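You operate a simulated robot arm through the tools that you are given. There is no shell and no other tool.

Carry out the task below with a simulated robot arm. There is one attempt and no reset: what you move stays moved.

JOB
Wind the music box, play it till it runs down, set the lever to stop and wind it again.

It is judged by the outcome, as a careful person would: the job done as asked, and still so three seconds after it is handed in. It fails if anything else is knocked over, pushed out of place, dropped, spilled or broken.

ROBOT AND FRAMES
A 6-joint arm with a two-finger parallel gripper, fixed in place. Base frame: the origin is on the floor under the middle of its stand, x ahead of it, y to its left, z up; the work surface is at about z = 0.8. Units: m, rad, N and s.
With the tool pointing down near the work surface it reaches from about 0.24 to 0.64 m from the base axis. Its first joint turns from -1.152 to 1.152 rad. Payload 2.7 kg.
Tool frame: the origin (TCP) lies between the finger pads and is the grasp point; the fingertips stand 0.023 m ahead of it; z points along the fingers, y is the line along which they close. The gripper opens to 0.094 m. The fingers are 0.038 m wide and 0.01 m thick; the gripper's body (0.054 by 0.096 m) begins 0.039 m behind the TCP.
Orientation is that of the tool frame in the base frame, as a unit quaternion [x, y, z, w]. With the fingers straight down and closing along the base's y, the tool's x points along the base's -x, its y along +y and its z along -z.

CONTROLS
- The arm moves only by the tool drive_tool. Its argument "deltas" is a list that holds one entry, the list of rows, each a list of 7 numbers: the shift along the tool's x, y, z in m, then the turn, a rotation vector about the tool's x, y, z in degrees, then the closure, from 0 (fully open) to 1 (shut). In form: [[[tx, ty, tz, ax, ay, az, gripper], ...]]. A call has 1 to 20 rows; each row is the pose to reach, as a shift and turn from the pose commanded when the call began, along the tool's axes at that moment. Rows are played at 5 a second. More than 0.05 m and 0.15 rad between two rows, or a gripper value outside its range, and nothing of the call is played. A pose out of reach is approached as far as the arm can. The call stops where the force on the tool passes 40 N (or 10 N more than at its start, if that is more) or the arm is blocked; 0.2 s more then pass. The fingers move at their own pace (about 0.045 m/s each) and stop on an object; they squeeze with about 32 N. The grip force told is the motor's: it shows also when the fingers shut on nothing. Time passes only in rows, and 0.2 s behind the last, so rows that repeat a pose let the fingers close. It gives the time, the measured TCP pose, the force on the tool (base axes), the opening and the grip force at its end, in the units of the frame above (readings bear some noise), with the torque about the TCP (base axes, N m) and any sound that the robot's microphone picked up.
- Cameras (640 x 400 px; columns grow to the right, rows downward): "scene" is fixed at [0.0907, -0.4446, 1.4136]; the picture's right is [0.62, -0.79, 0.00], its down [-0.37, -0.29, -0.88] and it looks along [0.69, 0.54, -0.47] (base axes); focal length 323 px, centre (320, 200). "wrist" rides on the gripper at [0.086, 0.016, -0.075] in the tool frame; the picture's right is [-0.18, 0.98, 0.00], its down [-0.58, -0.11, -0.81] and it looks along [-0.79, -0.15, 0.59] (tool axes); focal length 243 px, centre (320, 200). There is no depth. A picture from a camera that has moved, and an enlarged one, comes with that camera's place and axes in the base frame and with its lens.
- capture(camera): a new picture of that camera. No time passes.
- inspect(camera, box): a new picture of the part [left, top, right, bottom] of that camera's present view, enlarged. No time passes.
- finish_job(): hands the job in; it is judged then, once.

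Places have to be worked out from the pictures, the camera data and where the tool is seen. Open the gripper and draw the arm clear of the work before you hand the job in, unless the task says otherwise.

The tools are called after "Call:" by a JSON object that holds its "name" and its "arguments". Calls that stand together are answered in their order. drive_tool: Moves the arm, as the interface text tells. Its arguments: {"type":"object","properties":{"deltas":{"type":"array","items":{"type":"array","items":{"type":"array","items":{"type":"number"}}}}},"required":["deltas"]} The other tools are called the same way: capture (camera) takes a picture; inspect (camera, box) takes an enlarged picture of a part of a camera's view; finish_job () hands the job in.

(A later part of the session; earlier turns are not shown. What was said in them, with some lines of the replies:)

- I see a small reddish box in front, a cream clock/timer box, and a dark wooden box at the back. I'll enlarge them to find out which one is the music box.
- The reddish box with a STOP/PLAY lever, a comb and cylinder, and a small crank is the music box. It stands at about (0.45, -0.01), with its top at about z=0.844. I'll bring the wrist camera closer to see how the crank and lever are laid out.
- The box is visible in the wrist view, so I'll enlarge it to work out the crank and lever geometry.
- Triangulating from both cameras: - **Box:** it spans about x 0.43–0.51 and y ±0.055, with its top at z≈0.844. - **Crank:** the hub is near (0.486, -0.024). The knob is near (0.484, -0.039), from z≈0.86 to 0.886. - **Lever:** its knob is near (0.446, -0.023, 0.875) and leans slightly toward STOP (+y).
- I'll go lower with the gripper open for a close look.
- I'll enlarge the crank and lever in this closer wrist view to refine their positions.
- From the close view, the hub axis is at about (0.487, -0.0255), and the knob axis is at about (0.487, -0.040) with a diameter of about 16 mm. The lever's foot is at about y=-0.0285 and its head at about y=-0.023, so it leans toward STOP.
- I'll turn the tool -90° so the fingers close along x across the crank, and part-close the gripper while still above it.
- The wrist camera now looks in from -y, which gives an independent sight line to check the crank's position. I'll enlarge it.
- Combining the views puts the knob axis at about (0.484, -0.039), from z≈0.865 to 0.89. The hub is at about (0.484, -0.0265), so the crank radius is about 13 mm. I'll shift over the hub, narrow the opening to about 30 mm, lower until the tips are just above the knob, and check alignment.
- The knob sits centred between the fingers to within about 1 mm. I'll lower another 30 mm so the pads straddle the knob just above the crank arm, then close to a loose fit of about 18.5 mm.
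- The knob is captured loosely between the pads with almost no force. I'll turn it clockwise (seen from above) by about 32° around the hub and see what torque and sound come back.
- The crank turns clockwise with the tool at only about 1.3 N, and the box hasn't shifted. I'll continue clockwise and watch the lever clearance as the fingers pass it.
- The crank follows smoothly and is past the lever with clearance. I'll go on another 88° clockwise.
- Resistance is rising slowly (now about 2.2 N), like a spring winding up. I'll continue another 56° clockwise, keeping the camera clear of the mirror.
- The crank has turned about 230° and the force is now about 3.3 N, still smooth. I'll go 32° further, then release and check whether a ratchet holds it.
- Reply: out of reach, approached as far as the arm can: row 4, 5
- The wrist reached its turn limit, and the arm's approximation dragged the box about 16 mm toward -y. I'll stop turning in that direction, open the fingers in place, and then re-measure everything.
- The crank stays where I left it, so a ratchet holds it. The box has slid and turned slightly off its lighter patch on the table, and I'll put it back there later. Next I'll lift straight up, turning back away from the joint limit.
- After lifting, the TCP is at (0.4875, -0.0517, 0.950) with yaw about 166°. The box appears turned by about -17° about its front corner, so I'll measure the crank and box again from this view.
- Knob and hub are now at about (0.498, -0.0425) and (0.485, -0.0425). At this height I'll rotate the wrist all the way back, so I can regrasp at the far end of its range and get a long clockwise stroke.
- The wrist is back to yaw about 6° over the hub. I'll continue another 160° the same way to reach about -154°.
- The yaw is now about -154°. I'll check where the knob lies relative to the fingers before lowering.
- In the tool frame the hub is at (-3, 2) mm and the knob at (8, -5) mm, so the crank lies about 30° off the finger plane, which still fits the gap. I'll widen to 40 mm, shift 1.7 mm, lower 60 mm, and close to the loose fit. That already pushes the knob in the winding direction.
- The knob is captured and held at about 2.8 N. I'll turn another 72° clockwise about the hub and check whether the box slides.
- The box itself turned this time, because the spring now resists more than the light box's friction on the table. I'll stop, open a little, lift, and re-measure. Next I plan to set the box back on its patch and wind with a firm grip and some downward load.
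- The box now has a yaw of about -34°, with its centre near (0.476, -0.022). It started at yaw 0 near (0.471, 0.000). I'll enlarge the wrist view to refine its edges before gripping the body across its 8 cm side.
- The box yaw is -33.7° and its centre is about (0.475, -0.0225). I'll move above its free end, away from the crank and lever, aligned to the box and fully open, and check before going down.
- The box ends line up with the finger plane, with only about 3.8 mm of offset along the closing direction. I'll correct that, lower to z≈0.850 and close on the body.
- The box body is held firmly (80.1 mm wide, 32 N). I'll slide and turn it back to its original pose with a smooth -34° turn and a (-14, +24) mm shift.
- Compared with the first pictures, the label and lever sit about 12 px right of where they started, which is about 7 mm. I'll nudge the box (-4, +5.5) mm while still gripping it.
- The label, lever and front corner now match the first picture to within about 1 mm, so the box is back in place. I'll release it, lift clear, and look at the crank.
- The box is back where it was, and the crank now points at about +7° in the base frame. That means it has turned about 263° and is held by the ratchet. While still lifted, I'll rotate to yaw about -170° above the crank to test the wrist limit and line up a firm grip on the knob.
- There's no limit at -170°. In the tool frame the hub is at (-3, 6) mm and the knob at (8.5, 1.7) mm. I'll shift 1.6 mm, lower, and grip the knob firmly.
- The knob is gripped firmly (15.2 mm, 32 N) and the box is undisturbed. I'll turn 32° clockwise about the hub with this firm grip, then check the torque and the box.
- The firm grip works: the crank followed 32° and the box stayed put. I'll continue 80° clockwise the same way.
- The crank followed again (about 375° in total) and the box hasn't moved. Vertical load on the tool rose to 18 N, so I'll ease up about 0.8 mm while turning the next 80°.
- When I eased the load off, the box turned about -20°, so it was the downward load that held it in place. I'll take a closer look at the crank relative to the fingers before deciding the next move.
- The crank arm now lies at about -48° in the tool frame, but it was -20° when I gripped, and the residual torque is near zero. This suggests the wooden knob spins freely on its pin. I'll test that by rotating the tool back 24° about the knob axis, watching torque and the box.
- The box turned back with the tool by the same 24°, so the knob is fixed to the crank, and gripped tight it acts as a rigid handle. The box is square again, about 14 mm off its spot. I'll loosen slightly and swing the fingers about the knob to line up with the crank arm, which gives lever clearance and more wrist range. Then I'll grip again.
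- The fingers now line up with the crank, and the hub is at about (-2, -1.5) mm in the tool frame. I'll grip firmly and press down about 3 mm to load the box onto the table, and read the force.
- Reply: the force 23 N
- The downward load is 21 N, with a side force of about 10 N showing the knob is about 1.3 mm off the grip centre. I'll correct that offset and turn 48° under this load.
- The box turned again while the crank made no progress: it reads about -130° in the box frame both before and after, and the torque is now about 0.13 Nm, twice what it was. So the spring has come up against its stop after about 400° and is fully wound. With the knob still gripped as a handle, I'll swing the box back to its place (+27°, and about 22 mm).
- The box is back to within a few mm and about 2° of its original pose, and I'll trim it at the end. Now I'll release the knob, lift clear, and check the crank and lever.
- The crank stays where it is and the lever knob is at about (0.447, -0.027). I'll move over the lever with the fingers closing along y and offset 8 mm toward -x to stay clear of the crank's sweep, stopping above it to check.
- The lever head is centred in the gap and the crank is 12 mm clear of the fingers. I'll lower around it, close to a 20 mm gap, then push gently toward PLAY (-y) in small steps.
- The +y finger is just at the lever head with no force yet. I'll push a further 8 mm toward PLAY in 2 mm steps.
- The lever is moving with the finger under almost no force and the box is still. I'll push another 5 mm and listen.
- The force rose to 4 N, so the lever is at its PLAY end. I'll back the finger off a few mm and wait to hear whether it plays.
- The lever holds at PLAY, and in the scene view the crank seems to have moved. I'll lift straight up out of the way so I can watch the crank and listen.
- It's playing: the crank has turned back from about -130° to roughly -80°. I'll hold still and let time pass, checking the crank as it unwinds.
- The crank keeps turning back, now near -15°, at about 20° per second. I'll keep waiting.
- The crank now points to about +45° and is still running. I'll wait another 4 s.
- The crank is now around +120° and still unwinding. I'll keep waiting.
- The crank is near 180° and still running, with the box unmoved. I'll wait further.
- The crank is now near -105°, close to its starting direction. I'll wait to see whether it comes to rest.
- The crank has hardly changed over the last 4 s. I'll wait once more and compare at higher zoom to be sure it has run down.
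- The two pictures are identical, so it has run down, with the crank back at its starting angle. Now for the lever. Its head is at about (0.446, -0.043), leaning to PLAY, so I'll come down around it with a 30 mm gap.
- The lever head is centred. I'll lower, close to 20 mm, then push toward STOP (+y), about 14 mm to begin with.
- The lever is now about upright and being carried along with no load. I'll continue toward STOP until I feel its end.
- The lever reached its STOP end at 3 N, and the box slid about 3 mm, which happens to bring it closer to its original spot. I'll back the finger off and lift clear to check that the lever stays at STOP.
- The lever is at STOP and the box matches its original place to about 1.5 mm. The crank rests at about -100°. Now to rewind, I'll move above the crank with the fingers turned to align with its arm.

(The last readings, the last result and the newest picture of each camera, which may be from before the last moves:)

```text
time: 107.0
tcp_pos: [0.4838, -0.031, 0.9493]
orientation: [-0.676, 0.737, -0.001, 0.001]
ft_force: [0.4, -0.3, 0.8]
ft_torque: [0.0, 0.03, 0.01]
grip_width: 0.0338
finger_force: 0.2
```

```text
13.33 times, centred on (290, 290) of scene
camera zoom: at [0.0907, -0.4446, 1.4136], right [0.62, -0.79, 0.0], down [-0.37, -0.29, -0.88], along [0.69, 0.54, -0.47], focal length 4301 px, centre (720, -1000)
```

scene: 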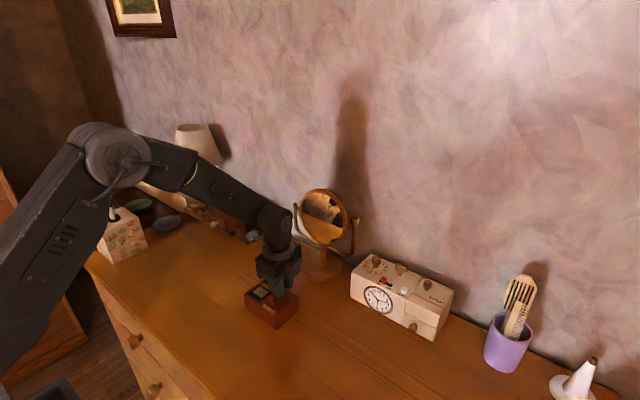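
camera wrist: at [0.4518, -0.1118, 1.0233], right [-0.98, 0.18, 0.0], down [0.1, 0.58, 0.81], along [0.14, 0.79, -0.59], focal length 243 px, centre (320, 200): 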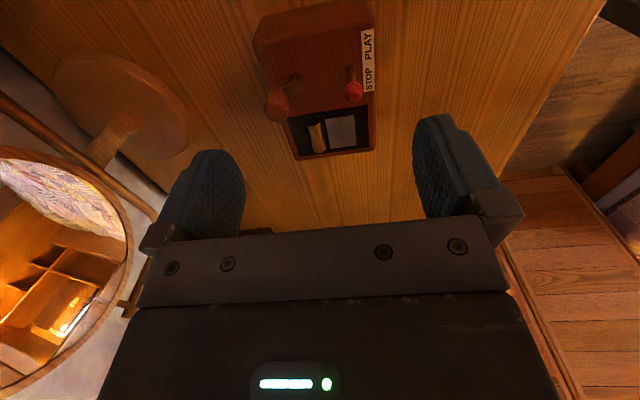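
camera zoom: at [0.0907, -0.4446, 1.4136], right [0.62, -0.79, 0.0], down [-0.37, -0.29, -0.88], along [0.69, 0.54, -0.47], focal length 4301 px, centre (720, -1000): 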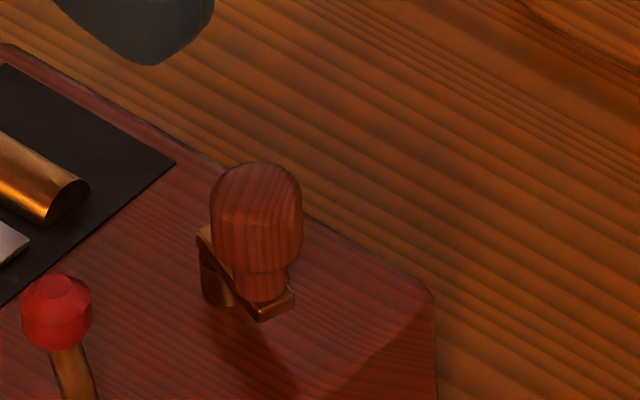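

The crank is at about -104°, with the knob at (8, 5) mm in the tool frame. I'll shift 4.9 mm in y to centre it, lower 60 mm, grip firmly, and press down lightly.

Call:
{"name": "drive_tool", "arguments": {"deltas": [[[0, 0.0049, 0, 0, 0, 0, 0.64], [0, 0.0049, 0.015, 0, 0, 0, 0.64], [0, 0.0049, 0.03, 0, 0, 0, 0.64], [0, 0.0049, 0.042, 0, 0, 0, 0.64], [0, 0.0049, 0.052, 0, 0, 0, 0.64], [0, 0.0049, 0.06, 0, 0, 0, 0.64], [0, 0.0049, 0.06, 0, 0, 0, 0.78], [0, 0.0049, 0.06, 0, 0, 0, 0.9], [0, 0.0049, 0.06, 0, 0, 0, 0.9], [0, 0.0049, 0.06, 0, 0, 0, 0.9]]]}}

Call:
{"name": "inspect", "arguments": {"camera": "wrist", "box": [240, 60, 420, 230]}}

Call:
{"name": "inspect", "arguments": {"camera": "scene", "box": [230, 260, 330, 340]}}

```text
time: 109.2
tcp_pos: [0.4799, -0.0301, 0.8888]
orientation: [-0.676, 0.737, 0.001, 0.0]
ft_force: [-1.5, -0.5, 0.1]
ft_torque: [-0.07, 0.17, -0.01]
grip_width: 0.015
finger_force: 32.7
```

```text
2.35 times, centred on (330, 145) of wrist
camera zoom: at [0.4562, -0.1142, 0.963], right [-0.96, 0.27, 0.0], down [0.16, 0.57, 0.81], along [0.22, 0.78, -0.59], focal length 571 px, centre (296, 329)
```

zoom: 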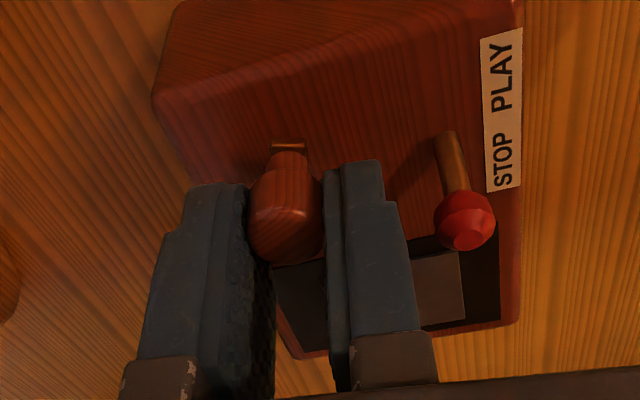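

```text
5.00 times, centred on (280, 300) of scene
camera zoom: at [0.0907, -0.4446, 1.4136], right [0.62, -0.79, 0.0], down [-0.37, -0.29, -0.88], along [0.69, 0.54, -0.47], focal length 1613 px, centre (520, -300)
```

zoom: 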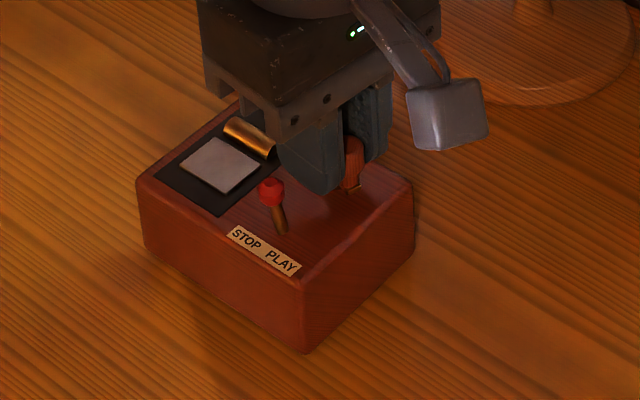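

The firm grip is on and the box is undisturbed. I'll press down about 1.2 mm and turn 48° clockwise about the hub.

Call:
{"name": "drive_tool", "arguments": {"deltas": [[[0, 0, 0.0012, 0, 0, 0, 0.9], [-0.0003, 0.0006, 0.0012, 0, 0, 8, 0.9], [-0.0007, 0.0011, 0.0012, 0, 0, 16, 0.9], [-0.0012, 0.0016, 0.0012, 0, 0, 24, 0.9], [-0.0017, 0.002, 0.0012, 0, 0, 32, 0.9], [-0.0023, 0.0024, 0.0012, 0, 0, 40, 0.9], [-0.003, 0.0026, 0.0012, 0, 0, 48, 0.9]]]}}

Call:
{"name": "inspect", "arguments": {"camera": "wrist", "box": [240, 60, 420, 230]}}

Call:
{"name": "inspect", "arguments": {"camera": "scene", "box": [230, 260, 330, 340]}}

```text
time: 110.8
tcp_pos: [0.4775, -0.028, 0.8893]
orientation: [-0.316, 0.949, -0.001, 0.001]
ft_force: [8.1, -5.9, 12.2]
ft_torque: [0.02, 0.11, 0.0]
grip_width: 0.0154
finger_force: 32.1
```

```text
2.35 times, centred on (330, 145) of wrist
camera zoom: at [0.3991, -0.0667, 0.9628], right [-0.44, 0.9, 0.0], down [0.53, 0.26, 0.81], along [0.73, 0.36, -0.59], focal length 571 px, centre (296, 329)
```

zoom: 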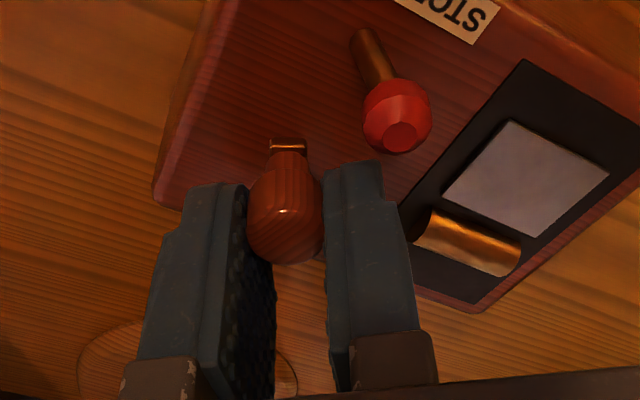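

```text
5.00 times, centred on (280, 300) of scene
camera zoom: at [0.0907, -0.4448, 1.4136], right [0.62, -0.79, 0.0], down [-0.37, -0.29, -0.88], along [0.69, 0.54, -0.47], focal length 1613 px, centre (520, -300)
```

zoom: 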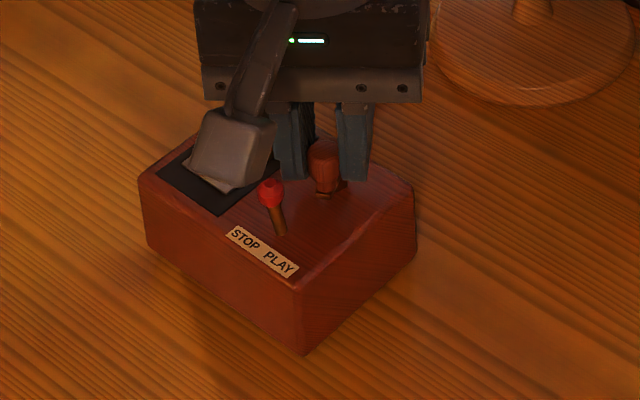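

The crank followed 48° with the box still. There's a 10 N side force, though, so my circle centre is about 1.5 mm off. I'll use that to correct the hub estimate and turn another 64°.

Call:
{"name": "drive_tool", "arguments": {"deltas": [[[-0.0003, -0.001, 0, 0, 0, 0, 0.9], [-0.0006, -0.0006, 0, 0, 0, 8, 0.9], [-0.0009, -0.0002, 0, 0, 0, 16, 0.9], [-0.0013, 0.0001, 0, 0, 0, 24, 0.9], [-0.0017, 0.0004, 0, 0, 0, 32, 0.9], [-0.0022, 0.0006, 0, 0, 0, 40, 0.9], [-0.0027, 0.0007, 0, 0, 0, 48, 0.9], [-0.0032, 0.0008, 0, 0, 0, 56, 0.9], [-0.0037, 0.0008, 0, 0, 0, 64, 0.9]]]}}

Call:
{"name": "inspect", "arguments": {"camera": "wrist", "box": [240, 60, 420, 230]}}

Call:
{"name": "inspect", "arguments": {"camera": "scene", "box": [230, 260, 330, 340]}}

```text
time: 112.8
tcp_pos: [0.4791, -0.0254, 0.8896]
orientation: [0.235, 0.972, 0.0, 0.001]
ft_force: [6.4, -10.0, 17.0]
ft_torque: [0.28, 0.28, 0.06]
grip_width: 0.0156
finger_force: 31.7
```

```text
2.35 times, centred on (330, 145) of wrist
camera zoom: at [0.4105, 0.0286, 0.9627], right [0.61, 0.79, 0.0], down [0.47, -0.36, 0.81], along [0.64, -0.49, -0.59], focal length 571 px, centre (296, 329)
```

zoom: 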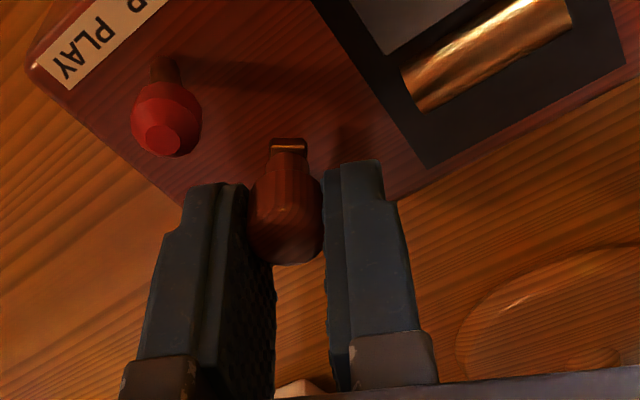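

```text
5.00 times, centred on (280, 300) of scene
camera zoom: at [0.0907, -0.4449, 1.4135], right [0.62, -0.79, 0.0], down [-0.37, -0.29, -0.88], along [0.69, 0.54, -0.47], focal length 1613 px, centre (520, -300)
```

zoom: 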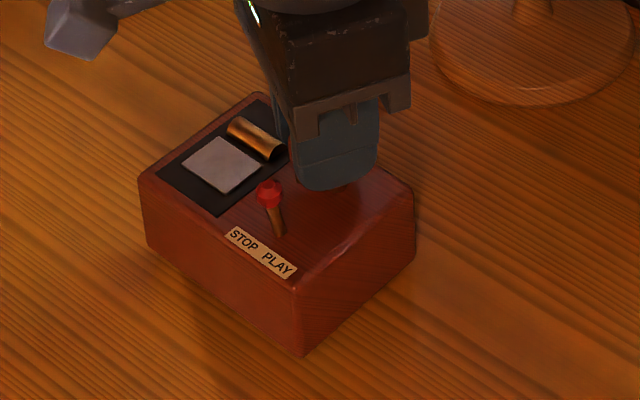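

It's now wound about 112°, with the box within about 2° of square. A 12 N side force remains, so I'll refine the centre again and turn another 64° under the same load.

Call:
{"name": "drive_tool", "arguments": {"deltas": [[[-0.0012, -0.0007, 0, 0, 0, 0, 0.9], [-0.0015, -0.0004, 0, 0, 0, 8, 0.9], [-0.0019, -0.0002, 0, 0, 0, 16, 0.9], [-0.0023, -0.0001, 0, 0, 0, 24, 0.9], [-0.0027, 0, 0, 0, 0, 32, 0.9], [-0.0032, 0.0001, 0, 0, 0, 40, 0.9], [-0.0036, 0, 0, 0, 0, 48, 0.9], [-0.004, 0, 0, 0, 0, 56, 0.9], [-0.0044, -0.0002, 0, 0, 0, 64, 0.9]]]}}

Call:
{"name": "inspect", "arguments": {"camera": "wrist", "box": [240, 60, 420, 230]}}

Call:
{"name": "inspect", "arguments": {"camera": "scene", "box": [230, 260, 330, 340]}}

```text
time: 114.8
tcp_pos: [0.483, -0.0256, 0.8899]
orientation: [0.715, 0.699, -0.001, 0.0]
ft_force: [4.1, 0.1, 11.7]
ft_torque: [-0.14, 0.14, 0.05]
grip_width: 0.0153
finger_force: 31.9
```

```text
2.35 times, centred on (330, 145) of wrist
camera zoom: at [0.5019, 0.0599, 0.9622], right [0.98, -0.2, 0.0], down [-0.12, -0.58, 0.81], along [-0.16, -0.79, -0.59], focal length 571 px, centre (296, 329)
```

zoom: 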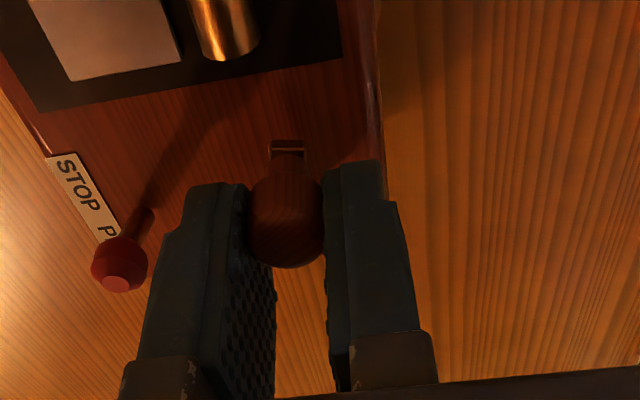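

```text
5.00 times, centred on (280, 300) of scene
camera zoom: at [0.0906, -0.4446, 1.4136], right [0.62, -0.79, 0.0], down [-0.37, -0.29, -0.88], along [0.69, 0.54, -0.47], focal length 1613 px, centre (520, -300)
```

zoom: 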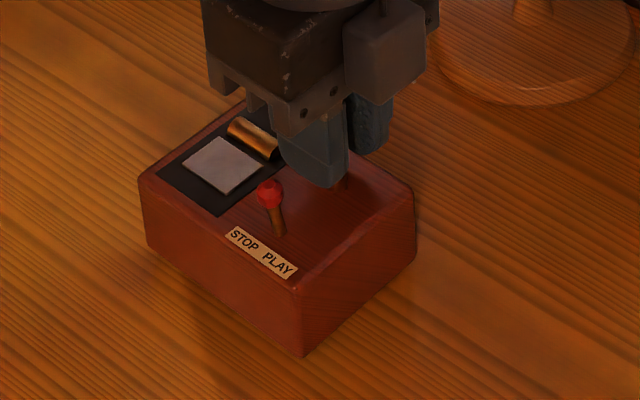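

That went smoothly: 176° so far, side force down to 4 N, box stable. I'll turn another 72° to yaw about 163°, which stays short of the wrist limit.

Call:
{"name": "drive_tool", "arguments": {"deltas": [[[0, 0.0004, 0, 0, 0, 0, 0.9], [-0.0003, 0.0007, 0, 0, 0, 8, 0.9], [-0.0007, 0.0009, 0, 0, 0, 16, 0.9], [-0.0011, 0.001, 0, 0, 0, 24, 0.9], [-0.0015, 0.0011, 0, 0, 0, 32, 0.9], [-0.002, 0.0012, 0, 0, 0, 40, 0.9], [-0.0024, 0.0011, 0, 0, 0, 48, 0.9], [-0.0028, 0.0011, 0, 0, 0, 56, 0.9], [-0.0032, 0.0009, 0, 0, 0, 64, 0.9], [-0.0036, 0.0007, 0, 0, 0, 72, 0.9]]]}}

Call:
{"name": "inspect", "arguments": {"camera": "wrist", "box": [240, 60, 420, 230]}}

Call:
{"name": "inspect", "arguments": {"camera": "scene", "box": [230, 260, 330, 340]}}

```text
time: 117.0
tcp_pos: [0.4851, -0.0303, 0.8889]
orientation: [0.989, 0.146, 0.0, 0.0]
ft_force: [0.7, 0.9, 0.2]
ft_torque: [0.1, 0.19, -0.03]
grip_width: 0.0151
finger_force: 32.1
```

```text
2.35 times, centred on (330, 145) of wrist
camera zoom: at [0.5717, -0.0207, 0.9623], right [0.11, -0.99, 0.0], down [-0.59, -0.06, 0.81], along [-0.8, -0.09, -0.59], focal length 571 px, centre (296, 329)
```

zoom: 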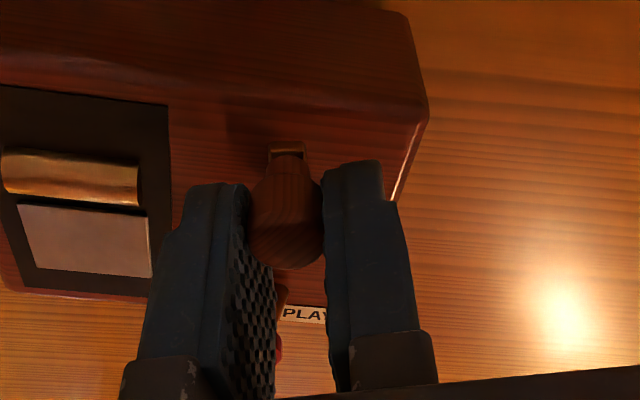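

```text
5.00 times, centred on (280, 300) of scene
camera zoom: at [0.0907, -0.4446, 1.4136], right [0.62, -0.79, 0.0], down [-0.37, -0.29, -0.88], along [0.69, 0.54, -0.47], focal length 1613 px, centre (520, -300)
```

zoom: 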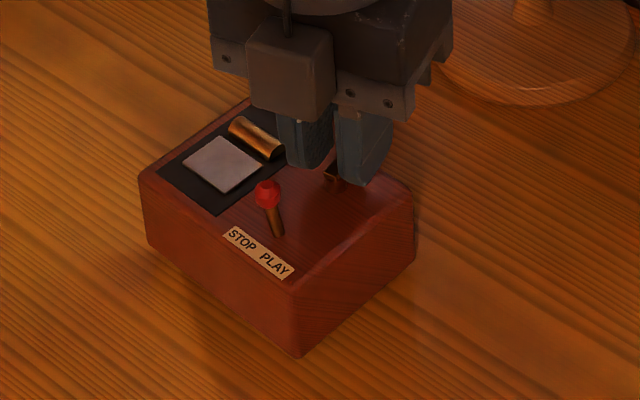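

248° wound and the box is only slightly turned. I'll release, lift, and swing the wrist back for the second stroke.

Call:
{"name": "drive_tool", "arguments": {"deltas": [[[0, 0, 0, 0, 0, 0, 0.72], [0, 0, 0, 0, 0, 0, 0.64], [0, 0, -0.01, 0, 0, 0, 0.64], [0, 0, -0.03, 0, 0, 0, 0.64], [0, 0, -0.06, 0, 0, 0, 0.64], [0, 0, -0.06, 0, 0, -8, 0.64], [0, 0, -0.06, 0, 0, -16, 0.64], [0, 0, -0.06, 0, 0, -24, 0.64], [0, 0, -0.06, 0, 0, -32, 0.64], [0, 0, -0.06, 0, 0, -40, 0.64], [0, 0, -0.06, 0, 0, -48, 0.64], [0, 0, -0.06, 0, 0, -56, 0.64], [0, 0, -0.06, 0, 0, -64, 0.64], [0, 0, -0.06, 0, 0, -72, 0.64], [0, 0, -0.06, 0, 0, -80, 0.64], [0, 0, -0.06, 0, 0, -88, 0.64], [0, 0, -0.06, 0, 0, -96, 0.64], [0, 0, -0.06, 0, 0, -104, 0.64], [0, 0, -0.06, 0, 0, -112, 0.64], [0, 0, -0.06, 0, 0, -120, 0.64]]]}}

Call:
{"name": "inspect", "arguments": {"camera": "scene", "box": [230, 260, 330, 340]}}

```text
time: 121.2
tcp_pos: [0.4824, -0.0305, 0.949]
orientation: [0.366, 0.931, 0.0, 0.0]
ft_force: [-0.1, -0.1, 0.1]
ft_torque: [0.0, -0.01, -0.03]
grip_width: 0.0342
finger_force: 0.1
```

```text
5.00 times, centred on (280, 300) of scene
camera zoom: at [0.0907, -0.4446, 1.4136], right [0.62, -0.79, 0.0], down [-0.37, -0.29, -0.88], along [0.69, 0.54, -0.47], focal length 1613 px, centre (520, -300)
```

zoom: 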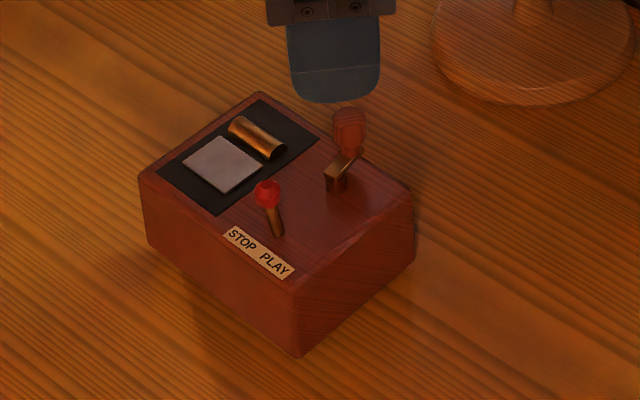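

The crank holds at about +5°. I'll continue swinging the wrist back to about -170°.

Call:
{"name": "drive_tool", "arguments": {"deltas": [[[0, 0, 0, 0, 0, -8, 0.64], [0, 0, 0, 0, 0, -16, 0.64], [0, 0, 0, 0, 0, -24, 0.64], [0, 0, 0, 0, 0, -32, 0.64], [0, 0, 0, 0, 0, -40, 0.64], [0, 0, 0, 0, 0, -48, 0.64], [0, 0, 0, 0, 0, -56, 0.64], [0, 0, 0, 0, 0, -64, 0.64], [0, 0, 0, 0, 0, -72, 0.64], [0, 0, 0, 0, 0, -80, 0.64], [0, 0, 0, 0, 0, -88, 0.64], [0, 0, 0, 0, 0, -96, 0.64], [0, 0, 0, 0, 0, -104, 0.64], [0, 0, 0, 0, 0, -112, 0.64], [0, 0, 0, 0, 0, -120, 0.64], [0, 0, 0, 0, 0, -128, 0.64], [0, 0, 0, 0, 0, -136, 0.64], [0, 0, 0, 0, 0, -144, 0.64], [0, 0, 0, 0, 0, -152, 0.64], [0, 0, 0, 0, 0, -160, 0.64]]]}}

Call:
{"name": "drive_tool", "arguments": {"deltas": [[[0, 0, 0, 0, 0, -8, 0.64], [0, 0, 0, 0, 0, -16, 0.64], [0, 0, 0, 0, 0, -24, 0.64], [0, 0, 0, 0, 0, -32, 0.64], [0, 0, 0, 0, 0, -40, 0.64], [0, 0, 0, 0, 0, -48, 0.64], [0, 0, 0, 0, 0, -53, 0.64], [0, 0, 0, 0, 0, -53, 0.64]]]}}

Call:
{"name": "inspect", "arguments": {"camera": "wrist", "box": [285, 55, 345, 105]}}

Call:
{"name": "inspect", "arguments": {"camera": "wrist", "box": [240, 50, 400, 170]}}

```text
time: 125.4
tcp_pos: [0.4838, -0.0313, 0.9488]
orientation: [0.853, -0.522, 0.001, 0.0]
ft_force: [0.2, -0.1, -0.2]
ft_torque: [-0.04, -0.05, 0.0]
grip_width: 0.0339
finger_force: 0.1
```

```text
time: 127.2
tcp_pos: [0.4839, -0.0307, 0.9499]
orientation: [0.996, -0.086, 0.001, -0.001]
ft_force: [0.0, -0.4, -0.3]
ft_torque: [-0.03, -0.01, 0.0]
grip_width: 0.0336
finger_force: 0.0
```

```text
8.00 times, centred on (315, 80) of wrist
camera zoom: at [0.5664, -0.061, 1.0228], right [-0.35, -0.94, 0.0], down [-0.55, 0.21, 0.81], along [-0.75, 0.28, -0.59], focal length 1941 px, centre (360, 1160)
```

zoom: 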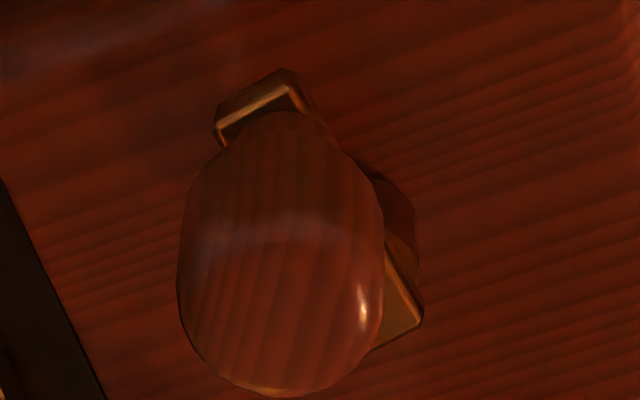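

```text
3.33 times, centred on (320, 110) of wrist
camera zoom: at [0.5664, -0.061, 1.0228], right [-0.35, -0.94, 0.0], down [-0.55, 0.21, 0.81], along [-0.75, 0.28, -0.59], focal length 809 px, centre (320, 500)
```

zoom: 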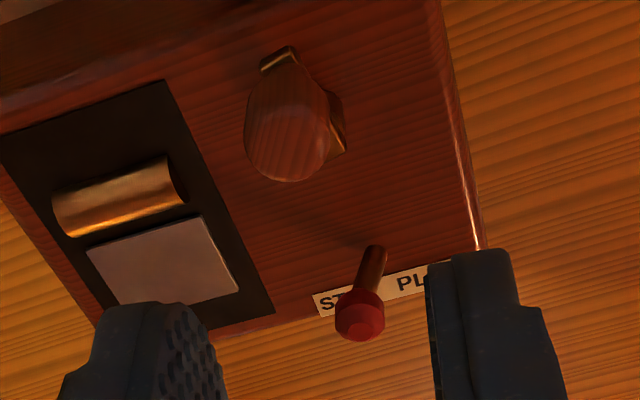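

In the tool frame the knob is at about (10, -4.8) mm and the hub at (-2, -0.7) mm, after applying the correction I learned in the last stroke. I'll shift -4.8 mm in y, lower, and grip firmly.

Call:
{"name": "drive_tool", "arguments": {"deltas": [[[0, -0.0048, 0, 0, 0, 0, 0.64], [0, -0.0048, 0.015, 0, 0, 0, 0.64], [0, -0.0048, 0.03, 0, 0, 0, 0.64], [0, -0.0048, 0.042, 0, 0, 0, 0.64], [0, -0.0048, 0.052, 0, 0, 0, 0.64], [0, -0.0048, 0.06, 0, 0, 0, 0.64], [0, -0.0048, 0.06, 0, 0, 0, 0.78], [0, -0.0048, 0.06, 0, 0, 0, 0.9], [0, -0.0048, 0.06, 0, 0, 0, 0.9], [0, -0.0048, 0.06, 0, 0, 0, 0.9]]]}}

Call:
{"name": "inspect", "arguments": {"camera": "wrist", "box": [240, 60, 420, 230]}}

Call:
{"name": "inspect", "arguments": {"camera": "scene", "box": [230, 260, 330, 340]}}

```text
time: 129.4
tcp_pos: [0.4843, -0.0257, 0.8893]
orientation: [0.996, -0.087, 0.001, 0.0]
ft_force: [0.9, 1.6, -0.6]
ft_torque: [0.0, -0.18, 0.04]
grip_width: 0.0155
finger_force: 31.7
```

```text
2.35 times, centred on (330, 145) of wrist
camera zoom: at [0.5679, -0.0556, 0.9631], right [-0.35, -0.94, 0.0], down [-0.55, 0.21, 0.81], along [-0.75, 0.28, -0.59], focal length 571 px, centre (296, 329)
```

zoom: 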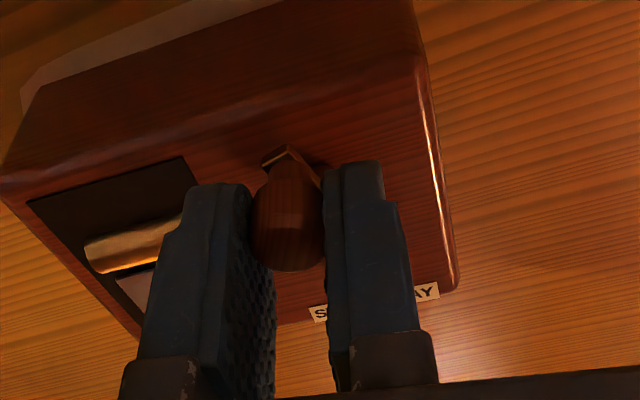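

```text
5.00 times, centred on (280, 300) of scene
camera zoom: at [0.0908, -0.4446, 1.4136], right [0.62, -0.79, 0.0], down [-0.37, -0.29, -0.88], along [0.69, 0.54, -0.47], focal length 1613 px, centre (520, -300)
```

zoom: 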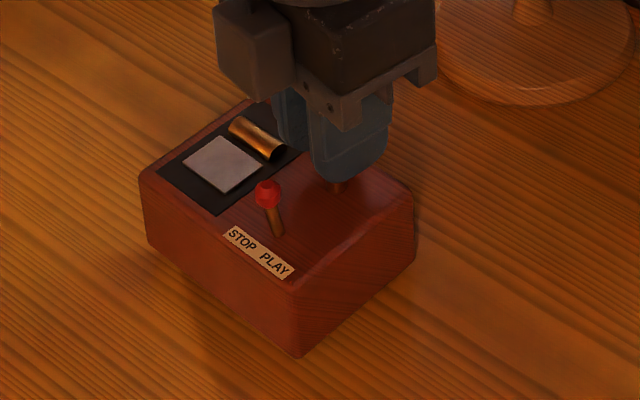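

Gripped cleanly with small side force. I'll press down about 2 mm and turn 48°.

Call:
{"name": "drive_tool", "arguments": {"deltas": [[[0, 0, 0.001, 0, 0, 0, 0.9], [0, 0, 0.002, 0, 0, 0, 0.9], [0.0006, 0.0004, 0.002, 0, 0, 8, 0.9], [0.001, 0.0008, 0.002, 0, 0, 16, 0.9], [0.0015, 0.0012, 0.002, 0, 0, 24, 0.9], [0.0018, 0.0018, 0.002, 0, 0, 32, 0.9], [0.0021, 0.0024, 0.002, 0, 0, 40, 0.9], [0.0023, 0.003, 0.002, 0, 0, 48, 0.9]]]}}

Call:
{"name": "inspect", "arguments": {"camera": "wrist", "box": [240, 60, 420, 230]}}

Call:
{"name": "inspect", "arguments": {"camera": "scene", "box": [230, 260, 330, 340]}}

```text
time: 131.2
tcp_pos: [0.4879, -0.0298, 0.8872]
orientation: [0.874, -0.486, 0.001, 0.0]
ft_force: [3.7, -3.0, 12.7]
ft_torque: [-0.75, -0.44, 0.06]
grip_width: 0.0153
finger_force: 32.1
```

```text
2.35 times, centred on (330, 145) of wrist
camera zoom: at [0.5196, -0.1116, 0.9612], right [-0.93, -0.36, 0.0], down [-0.22, 0.55, 0.81], along [-0.29, 0.75, -0.59], focal length 571 px, centre (296, 329)
```

zoom: 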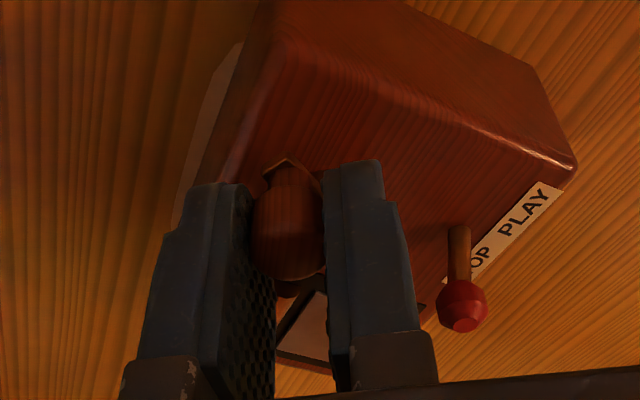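

```text
5.00 times, centred on (280, 300) of scene
camera zoom: at [0.0906, -0.4447, 1.4136], right [0.62, -0.79, 0.0], down [-0.37, -0.29, -0.88], along [0.69, 0.54, -0.47], focal length 1613 px, centre (520, -300)
```

zoom: 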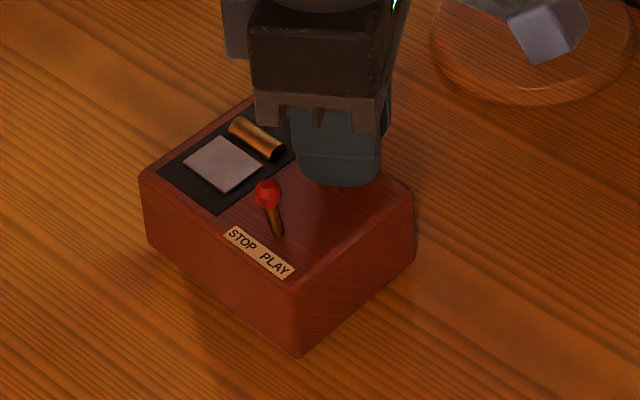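

The box stayed put and about 296° is wound. I'll continue another 56° under the same load.

Call:
{"name": "drive_tool", "arguments": {"deltas": [[[0.0004, -0.0001, 0, 0, 0, 0, 0.9], [0.001, 0.0003, 0, 0, 0, 8, 0.9], [0.0014, 0.0007, 0, 0, 0, 16, 0.9], [0.0019, 0.0011, 0, 0, 0, 24, 0.9], [0.0022, 0.0017, 0, 0, 0, 32, 0.9], [0.0025, 0.0023, 0, 0, 0, 40, 0.9], [0.0027, 0.0029, 0, 0, 0, 48, 0.9], [0.0028, 0.0035, 0, 0, 0, 56, 0.9]]]}}

Call:
{"name": "inspect", "arguments": {"camera": "wrist", "box": [240, 60, 420, 230]}}

Call:
{"name": "inspect", "arguments": {"camera": "scene", "box": [230, 260, 330, 340]}}

```text
time: 133.0
tcp_pos: [0.4839, -0.0338, 0.8885]
orientation: [-0.543, 0.84, 0.0, 0.001]
ft_force: [-7.4, -10.4, 18.3]
ft_torque: [-0.08, 0.24, 0.11]
grip_width: 0.0151
finger_force: 32.4
```

```text
2.35 times, centred on (330, 145) of wrist
camera zoom: at [0.4346, -0.1055, 0.961], right [-0.82, 0.57, 0.0], down [0.34, 0.49, 0.81], along [0.46, 0.66, -0.59], focal length 571 px, centre (296, 329)
```

zoom: 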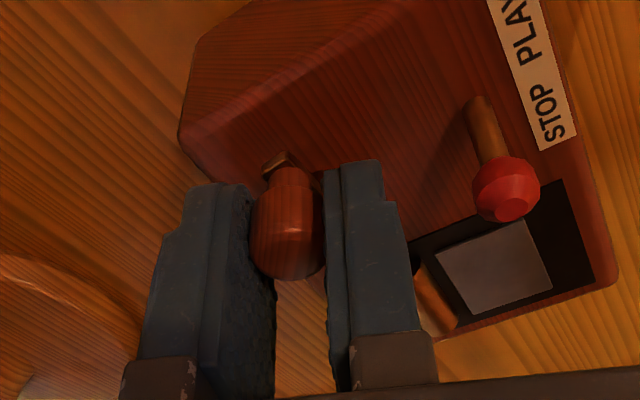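

```text
5.00 times, centred on (280, 300) of scene
camera zoom: at [0.0903, -0.4449, 1.4136], right [0.62, -0.79, 0.0], down [-0.37, -0.29, -0.88], along [0.69, 0.54, -0.47], focal length 1613 px, centre (520, -300)
```

zoom: 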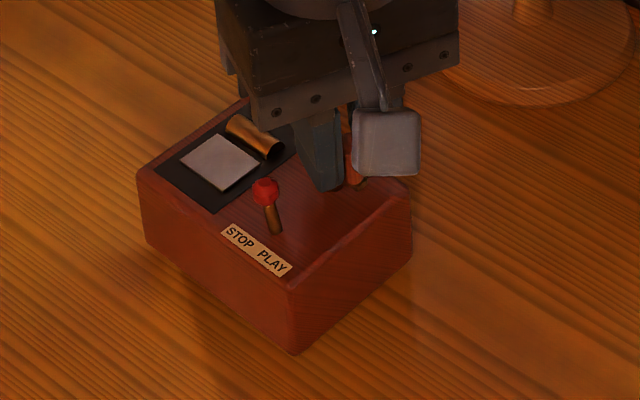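

About 352° wound and the box is stable. Side force is 13 N, so I'll correct the centre by about 1.5 mm and turn a further 40°, which should come close to the full-wind stop felt before.

Call:
{"name": "drive_tool", "arguments": {"deltas": [[[0.0014, 0.0003, 0, 0, 0, 0, 0.9], [0.0021, 0.0008, 0, 0, 0, 8, 0.9], [0.0028, 0.0014, 0, 0, 0, 16, 0.9], [0.0034, 0.0021, 0, 0, 0, 24, 0.9], [0.0038, 0.0029, 0, 0, 0, 32, 0.9], [0.0042, 0.0037, 0, 0, 0, 40, 0.9]]]}}

Call:
{"name": "inspect", "arguments": {"camera": "wrist", "box": [240, 60, 420, 230]}}

Call:
{"name": "inspect", "arguments": {"camera": "scene", "box": [230, 260, 330, 340]}}

```text
time: 134.4
tcp_pos: [0.4794, -0.034, 0.8876]
orientation: [-0.224, 0.975, 0.0, 0.001]
ft_force: [-9.4, 7.3, 25.1]
ft_torque: [0.06, 0.58, 0.11]
grip_width: 0.0155
finger_force: 32.4
```

```text
2.35 times, centred on (330, 145) of wrist
camera zoom: at [0.3951, -0.0576, 0.9608], right [-0.26, 0.96, 0.0], down [0.57, 0.16, 0.81], along [0.78, 0.21, -0.59], focal length 571 px, centre (296, 329)
```

zoom: 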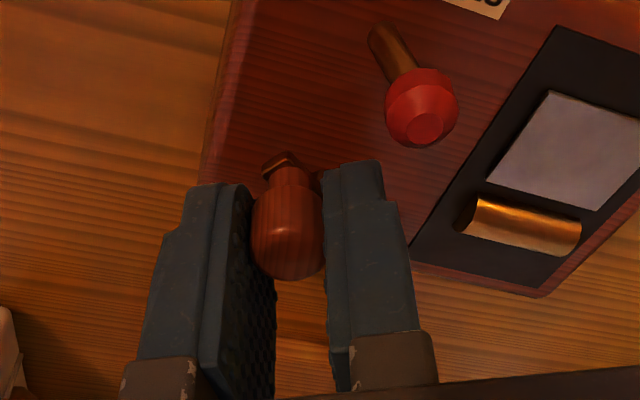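

```text
5.00 times, centred on (280, 300) of scene
camera zoom: at [0.0901, -0.4444, 1.4137], right [0.62, -0.79, 0.0], down [-0.37, -0.29, -0.88], along [0.69, 0.54, -0.47], focal length 1613 px, centre (520, -300)
```

zoom: 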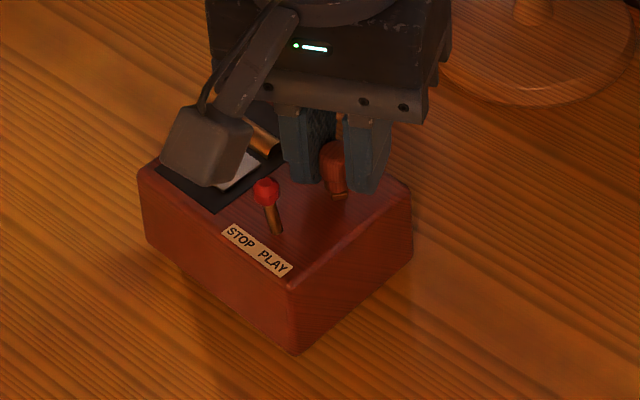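

The crank reached about -132° in the box frame, the same angle as the earlier full wind, and the box held under 25 N. I'll push 16° further in this well-held state to see whether it is really at its stop.

Call:
{"name": "drive_tool", "arguments": {"deltas": [[[0.0007, 0.0013, -0.0004, 0, 0, 0, 0.9], [0.0014, 0.0018, -0.0004, 0, 0, 8, 0.9], [0.0021, 0.0024, -0.0004, 0, 0, 16, 0.9]]]}}

Call:
{"name": "inspect", "arguments": {"camera": "wrist", "box": [240, 60, 420, 230]}}

Call:
{"name": "inspect", "arguments": {"camera": "scene", "box": [230, 260, 330, 340]}}

```text
time: 135.2
tcp_pos: [0.478, -0.036, 0.8866]
orientation: [-0.086, 0.996, -0.001, 0.002]
ft_force: [3.0, -3.8, 11.4]
ft_torque: [0.09, 0.02, 0.36]
grip_width: 0.0153
finger_force: 32.0
```

```text
2.35 times, centred on (330, 145) of wrist
camera zoom: at [0.39, -0.0337, 0.9607], right [0.01, 1.0, 0.0], down [0.59, -0.01, 0.81], along [0.81, -0.01, -0.59], focal length 571 px, centre (296, 329)
```

zoom: 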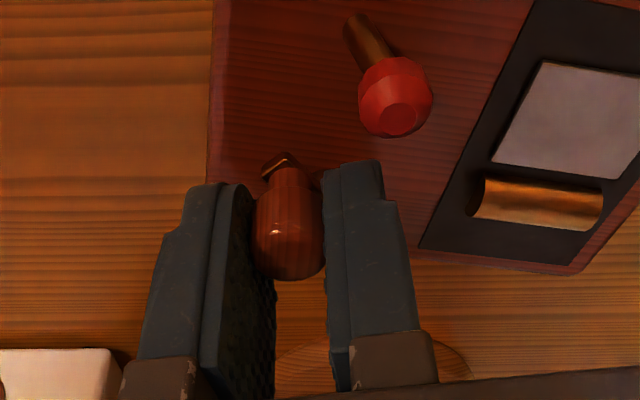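

```text
5.00 times, centred on (280, 300) of scene
camera zoom: at [0.0906, -0.4447, 1.4136], right [0.62, -0.79, 0.0], down [-0.37, -0.29, -0.88], along [0.69, 0.54, -0.47], focal length 1613 px, centre (520, -300)
```

zoom: 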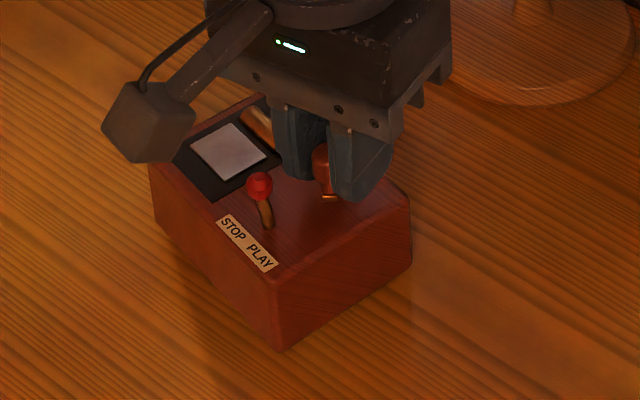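

The torque jumped to 0.36 Nm and the box began to turn, so that is the hard stop and the spring is fully wound. With the knob still gripped, I'll ease the downward load and swing the box back by +10.7° to its original pose.

Call:
{"name": "drive_tool", "arguments": {"deltas": [[[0, 0, -0.0015, 0, 0, 0, 0.9], [-0.0008, -0.0004, -0.0015, 0, 0, -3.5, 0.9], [-0.0016, -0.0008, -0.0015, 0, 0, -7, 0.9], [-0.0025, -0.0013, -0.0015, 0, 0, -10.7, 0.9], [-0.0025, -0.0013, -0.0015, 0, 0, -10.7, 0.9]]]}}

Call:
{"name": "inspect", "arguments": {"camera": "scene", "box": [230, 260, 330, 340]}}

Call:
{"name": "inspect", "arguments": {"camera": "wrist", "box": [240, 60, 420, 230]}}

```text
time: 136.4
tcp_pos: [0.4794, -0.0357, 0.8881]
orientation: [-0.18, 0.984, 0.0, 0.0]
ft_force: [-0.7, 0.5, -0.5]
ft_torque: [-0.18, -0.09, 0.02]
grip_width: 0.0154
finger_force: 32.3
```

```text
5.00 times, centred on (280, 300) of scene
camera zoom: at [0.0908, -0.4446, 1.4136], right [0.62, -0.79, 0.0], down [-0.37, -0.29, -0.88], along [0.69, 0.54, -0.47], focal length 1613 px, centre (520, -300)
```

zoom: 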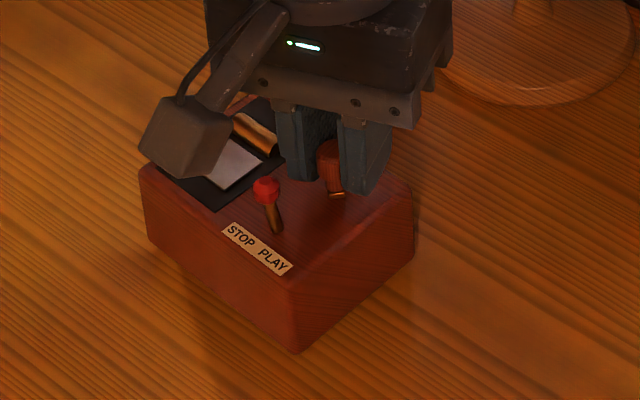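

```text
2.35 times, centred on (330, 145) of wrist
camera zoom: at [0.393, -0.0502, 0.9619], right [-0.18, 0.98, 0.0], down [0.58, 0.1, 0.81], along [0.79, 0.14, -0.59], focal length 571 px, centre (296, 329)
```

zoom: 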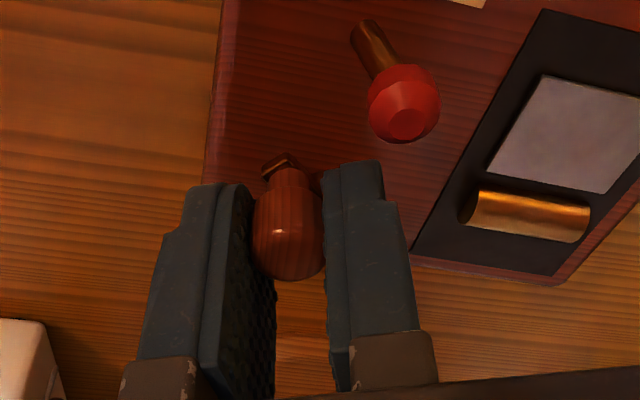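

Nearly there. The box is about -3° in yaw with its front corner about 3 mm off, and by my geometry a further 4° rotation about the TCP fixes both.

Call:
{"name": "drive_tool", "arguments": {"deltas": [[[0, 0, 0, 0, 0, -2, 0.9], [0, 0, 0, 0, 0, -4, 0.9], [0, 0, 0, 0, 0, -4, 0.9]]]}}

Call:
{"name": "inspect", "arguments": {"camera": "scene", "box": [230, 260, 330, 340]}}

```text
time: 137.2
tcp_pos: [0.4798, -0.0347, 0.8893]
orientation: [-0.213, 0.977, 0.0, 0.0]
ft_force: [0.6, -0.4, -0.3]
ft_torque: [-0.1, -0.06, 0.01]
grip_width: 0.0153
finger_force: 31.7
```

```text
5.00 times, centred on (280, 300) of scene
camera zoom: at [0.0908, -0.4446, 1.4136], right [0.62, -0.79, 0.0], down [-0.37, -0.29, -0.88], along [0.69, 0.54, -0.47], focal length 1613 px, centre (520, -300)
```

zoom: 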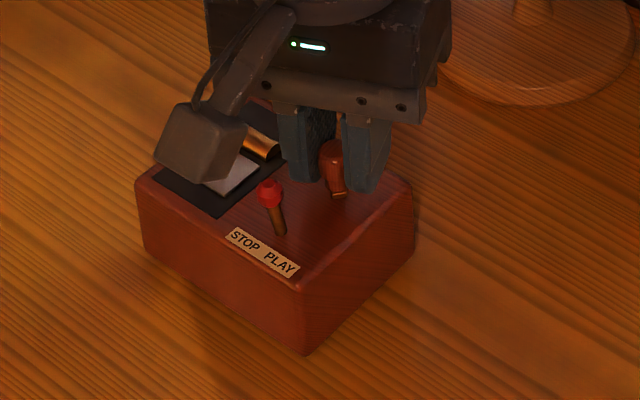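

Yaw now matches and the box is about 2 mm toward the camera. I'll nudge it (+2, +1.5) mm, then release the knob and lift away.

Call:
{"name": "drive_tool", "arguments": {"deltas": [[[-0.0012, 0.0003, 0, 0, 0, 0, 0.9], [-0.0023, 0.0006, 0, 0, 0, 0, 0.9], [-0.0023, 0.0006, 0, 0, 0, 0, 0.9]]]}}

Call:
{"name": "inspect", "arguments": {"camera": "scene", "box": [230, 260, 330, 340]}}

```text
time: 138.0
tcp_pos: [0.481, -0.034, 0.8887]
orientation: [-0.214, 0.977, -0.001, 0.0]
ft_force: [-0.5, 0.6, 0.5]
ft_torque: [-0.17, -0.06, 0.0]
grip_width: 0.0152
finger_force: 32.3
```

```text
5.00 times, centred on (280, 300) of scene
camera zoom: at [0.0908, -0.4446, 1.4136], right [0.62, -0.79, 0.0], down [-0.37, -0.29, -0.88], along [0.69, 0.54, -0.47], focal length 1613 px, centre (520, -300)
```

zoom: 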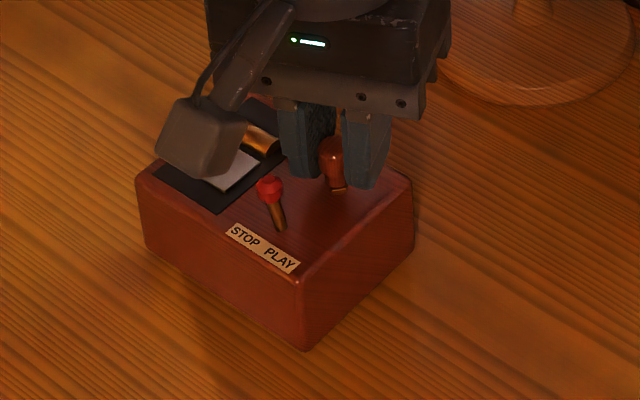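

The label, lever and corner now coincide with the first picture to within 1–2 px. I'll open, lift straight up and draw clear.

Call:
{"name": "drive_tool", "arguments": {"deltas": [[[0, 0, 0, 0, 0, 0, 0.76], [0, 0, 0, 0, 0, 0, 0.68], [0, 0, 0, 0, 0, 0, 0.66], [0, 0, -0.01, 0, 0, 0, 0.66], [0, 0, -0.025, 0, 0, 0, 0.66], [0, 0, -0.05, 0, 0, 0, 0.66], [0, 0, -0.08, 0, 0, 0, 0.4], [0.02, 0, -0.11, 0, 0, 0, 0.2], [0.05, 0, -0.15, 0, 0, 0, 0], [0.09, 0, -0.18, 0, 0, 0, 0], [0.12, 0, -0.2, 0, 0, 0, 0], [0.12, 0, -0.2, 0, 0, 0, 0]]]}}

Call:
{"name": "inspect", "arguments": {"camera": "scene", "box": [230, 260, 330, 340]}}

Call:
{"name": "capture", "arguments": {"camera": "scene"}}

```text
time: 140.6
tcp_pos: [0.3713, -0.0828, 1.0874]
orientation: [-0.214, 0.977, 0.0, -0.002]
ft_force: [0.7, 0.0, -0.8]
ft_torque: [-0.02, -0.02, -0.02]
grip_width: 0.0941
finger_force: 0.0
```

```text
5.00 times, centred on (280, 300) of scene
camera zoom: at [0.0907, -0.4446, 1.4136], right [0.62, -0.79, 0.0], down [-0.37, -0.29, -0.88], along [0.69, 0.54, -0.47], focal length 1613 px, centre (520, -300)
```

zoom: 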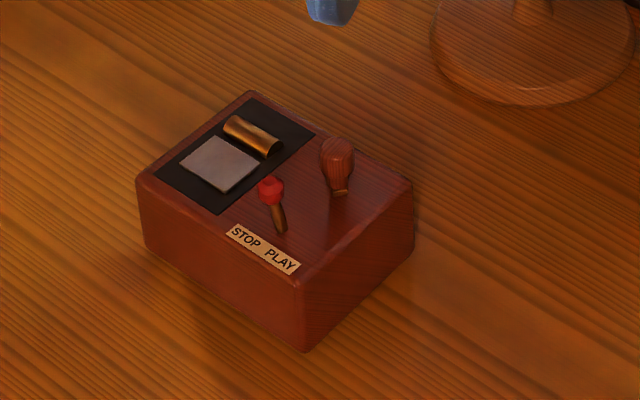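

```text
taken
```

scene: 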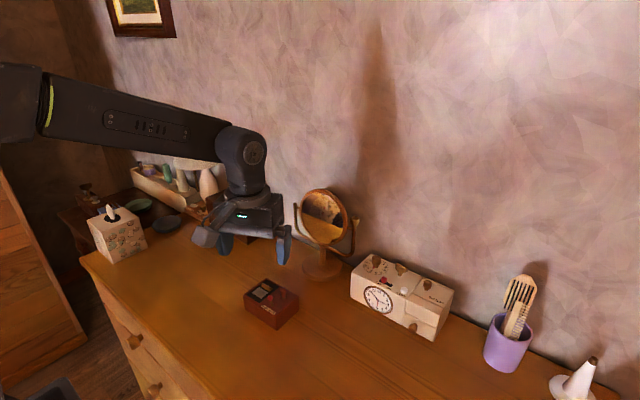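

Everything is in place: the box on its spot, lever at STOP, crank at its fully wound angle, and nothing else disturbed. I'll wait a few seconds and confirm at high zoom that the crank doesn't move.

Call:
{"name": "inspect", "arguments": {"camera": "scene", "box": [260, 275, 310, 315]}}

Call:
{"name": "drive_tool", "arguments": {"deltas": [[[0, 0, 0, 0, 0, 0, 0], [0, 0, 0, 0, 0, 0, 0], [0, 0, 0, 0, 0, 0, 0], [0, 0, 0, 0, 0, 0, 0], [0, 0, 0, 0, 0, 0, 0], [0, 0, 0, 0, 0, 0, 0], [0, 0, 0, 0, 0, 0, 0], [0, 0, 0, 0, 0, 0, 0], [0, 0, 0, 0, 0, 0, 0], [0, 0, 0, 0, 0, 0, 0], [0, 0, 0, 0, 0, 0, 0], [0, 0, 0, 0, 0, 0, 0], [0, 0, 0, 0, 0, 0, 0], [0, 0, 0, 0, 0, 0, 0], [0, 0, 0, 0, 0, 0, 0], [0, 0, 0, 0, 0, 0, 0], [0, 0, 0, 0, 0, 0, 0], [0, 0, 0, 0, 0, 0, 0]]]}}

Call:
{"name": "inspect", "arguments": {"camera": "scene", "box": [260, 275, 310, 315]}}

```text
10.00 times, centred on (285, 295) of scene
camera zoom: at [0.0907, -0.4446, 1.4136], right [0.62, -0.79, 0.0], down [-0.37, -0.29, -0.88], along [0.69, 0.54, -0.47], focal length 3226 px, centre (670, -750)
```

zoom: 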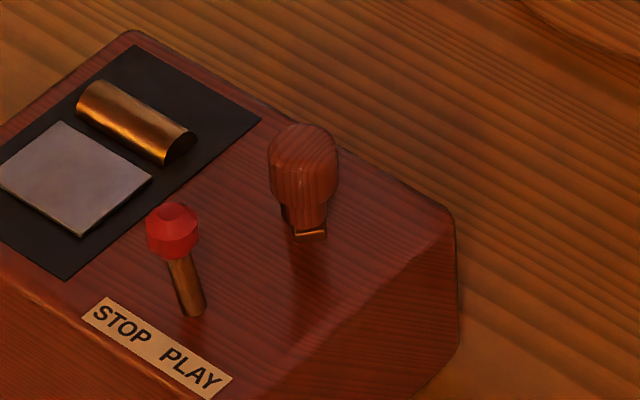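

```text
time: 144.4
tcp_pos: [0.3715, -0.0814, 1.0873]
orientation: [-0.214, 0.977, 0.0, 0.0]
ft_force: [-0.5, 0.3, 0.0]
ft_torque: [0.03, 0.01, -0.01]
grip_width: 0.094
finger_force: 0.0
```

```text
10.00 times, centred on (285, 295) of scene
camera zoom: at [0.0907, -0.4446, 1.4136], right [0.62, -0.79, 0.0], down [-0.37, -0.29, -0.88], along [0.69, 0.54, -0.47], focal length 3226 px, centre (670, -750)
```

zoom: 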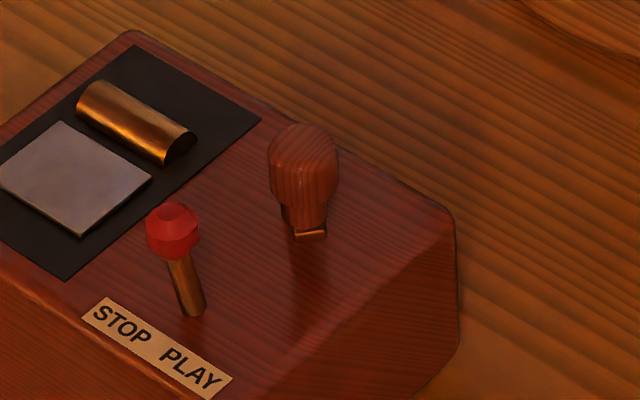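

The crank and lever are unchanged after nearly 4 s. The box was wound, played until it ran down, set to STOP and fully rewound. It stands on its original spot, and the gripper is open and clear, so I'm handing in the job.

Call:
{"name": "finish_job", "arguments": {}}

```text
The job is handed in.
```

I wound the music box, let it play until it ran down, set the lever back to STOP, and wound it fully again. I've handed the job in and haven't seen a verdict.

- **First wind:** the crank turned about 400° clockwise until it met its stop.
- **Play:** with the lever at PLAY, the crank unwound for about 25 seconds. It came to rest about 14° short of where it began. The microphone reported no sound, so I judged that it had run down from the crank standing still in pictures taken 4 seconds apart.
- **Rewind:** with the lever at STOP, I wound the crank to the same stop. Neither the crank nor the lever moved over nearly 4 seconds of waiting.

**The box moved while I worked.** My first stroke ran into the wrist's turn limit and dragged the box about 16 mm. It slid and turned a few more times under the winding force. I put it back each time, and it ended within about 1 mm of where it started, judging by the first picture.

I saw no sign that anything else on the dresser was disturbed. The gripper is open and clear of the work.
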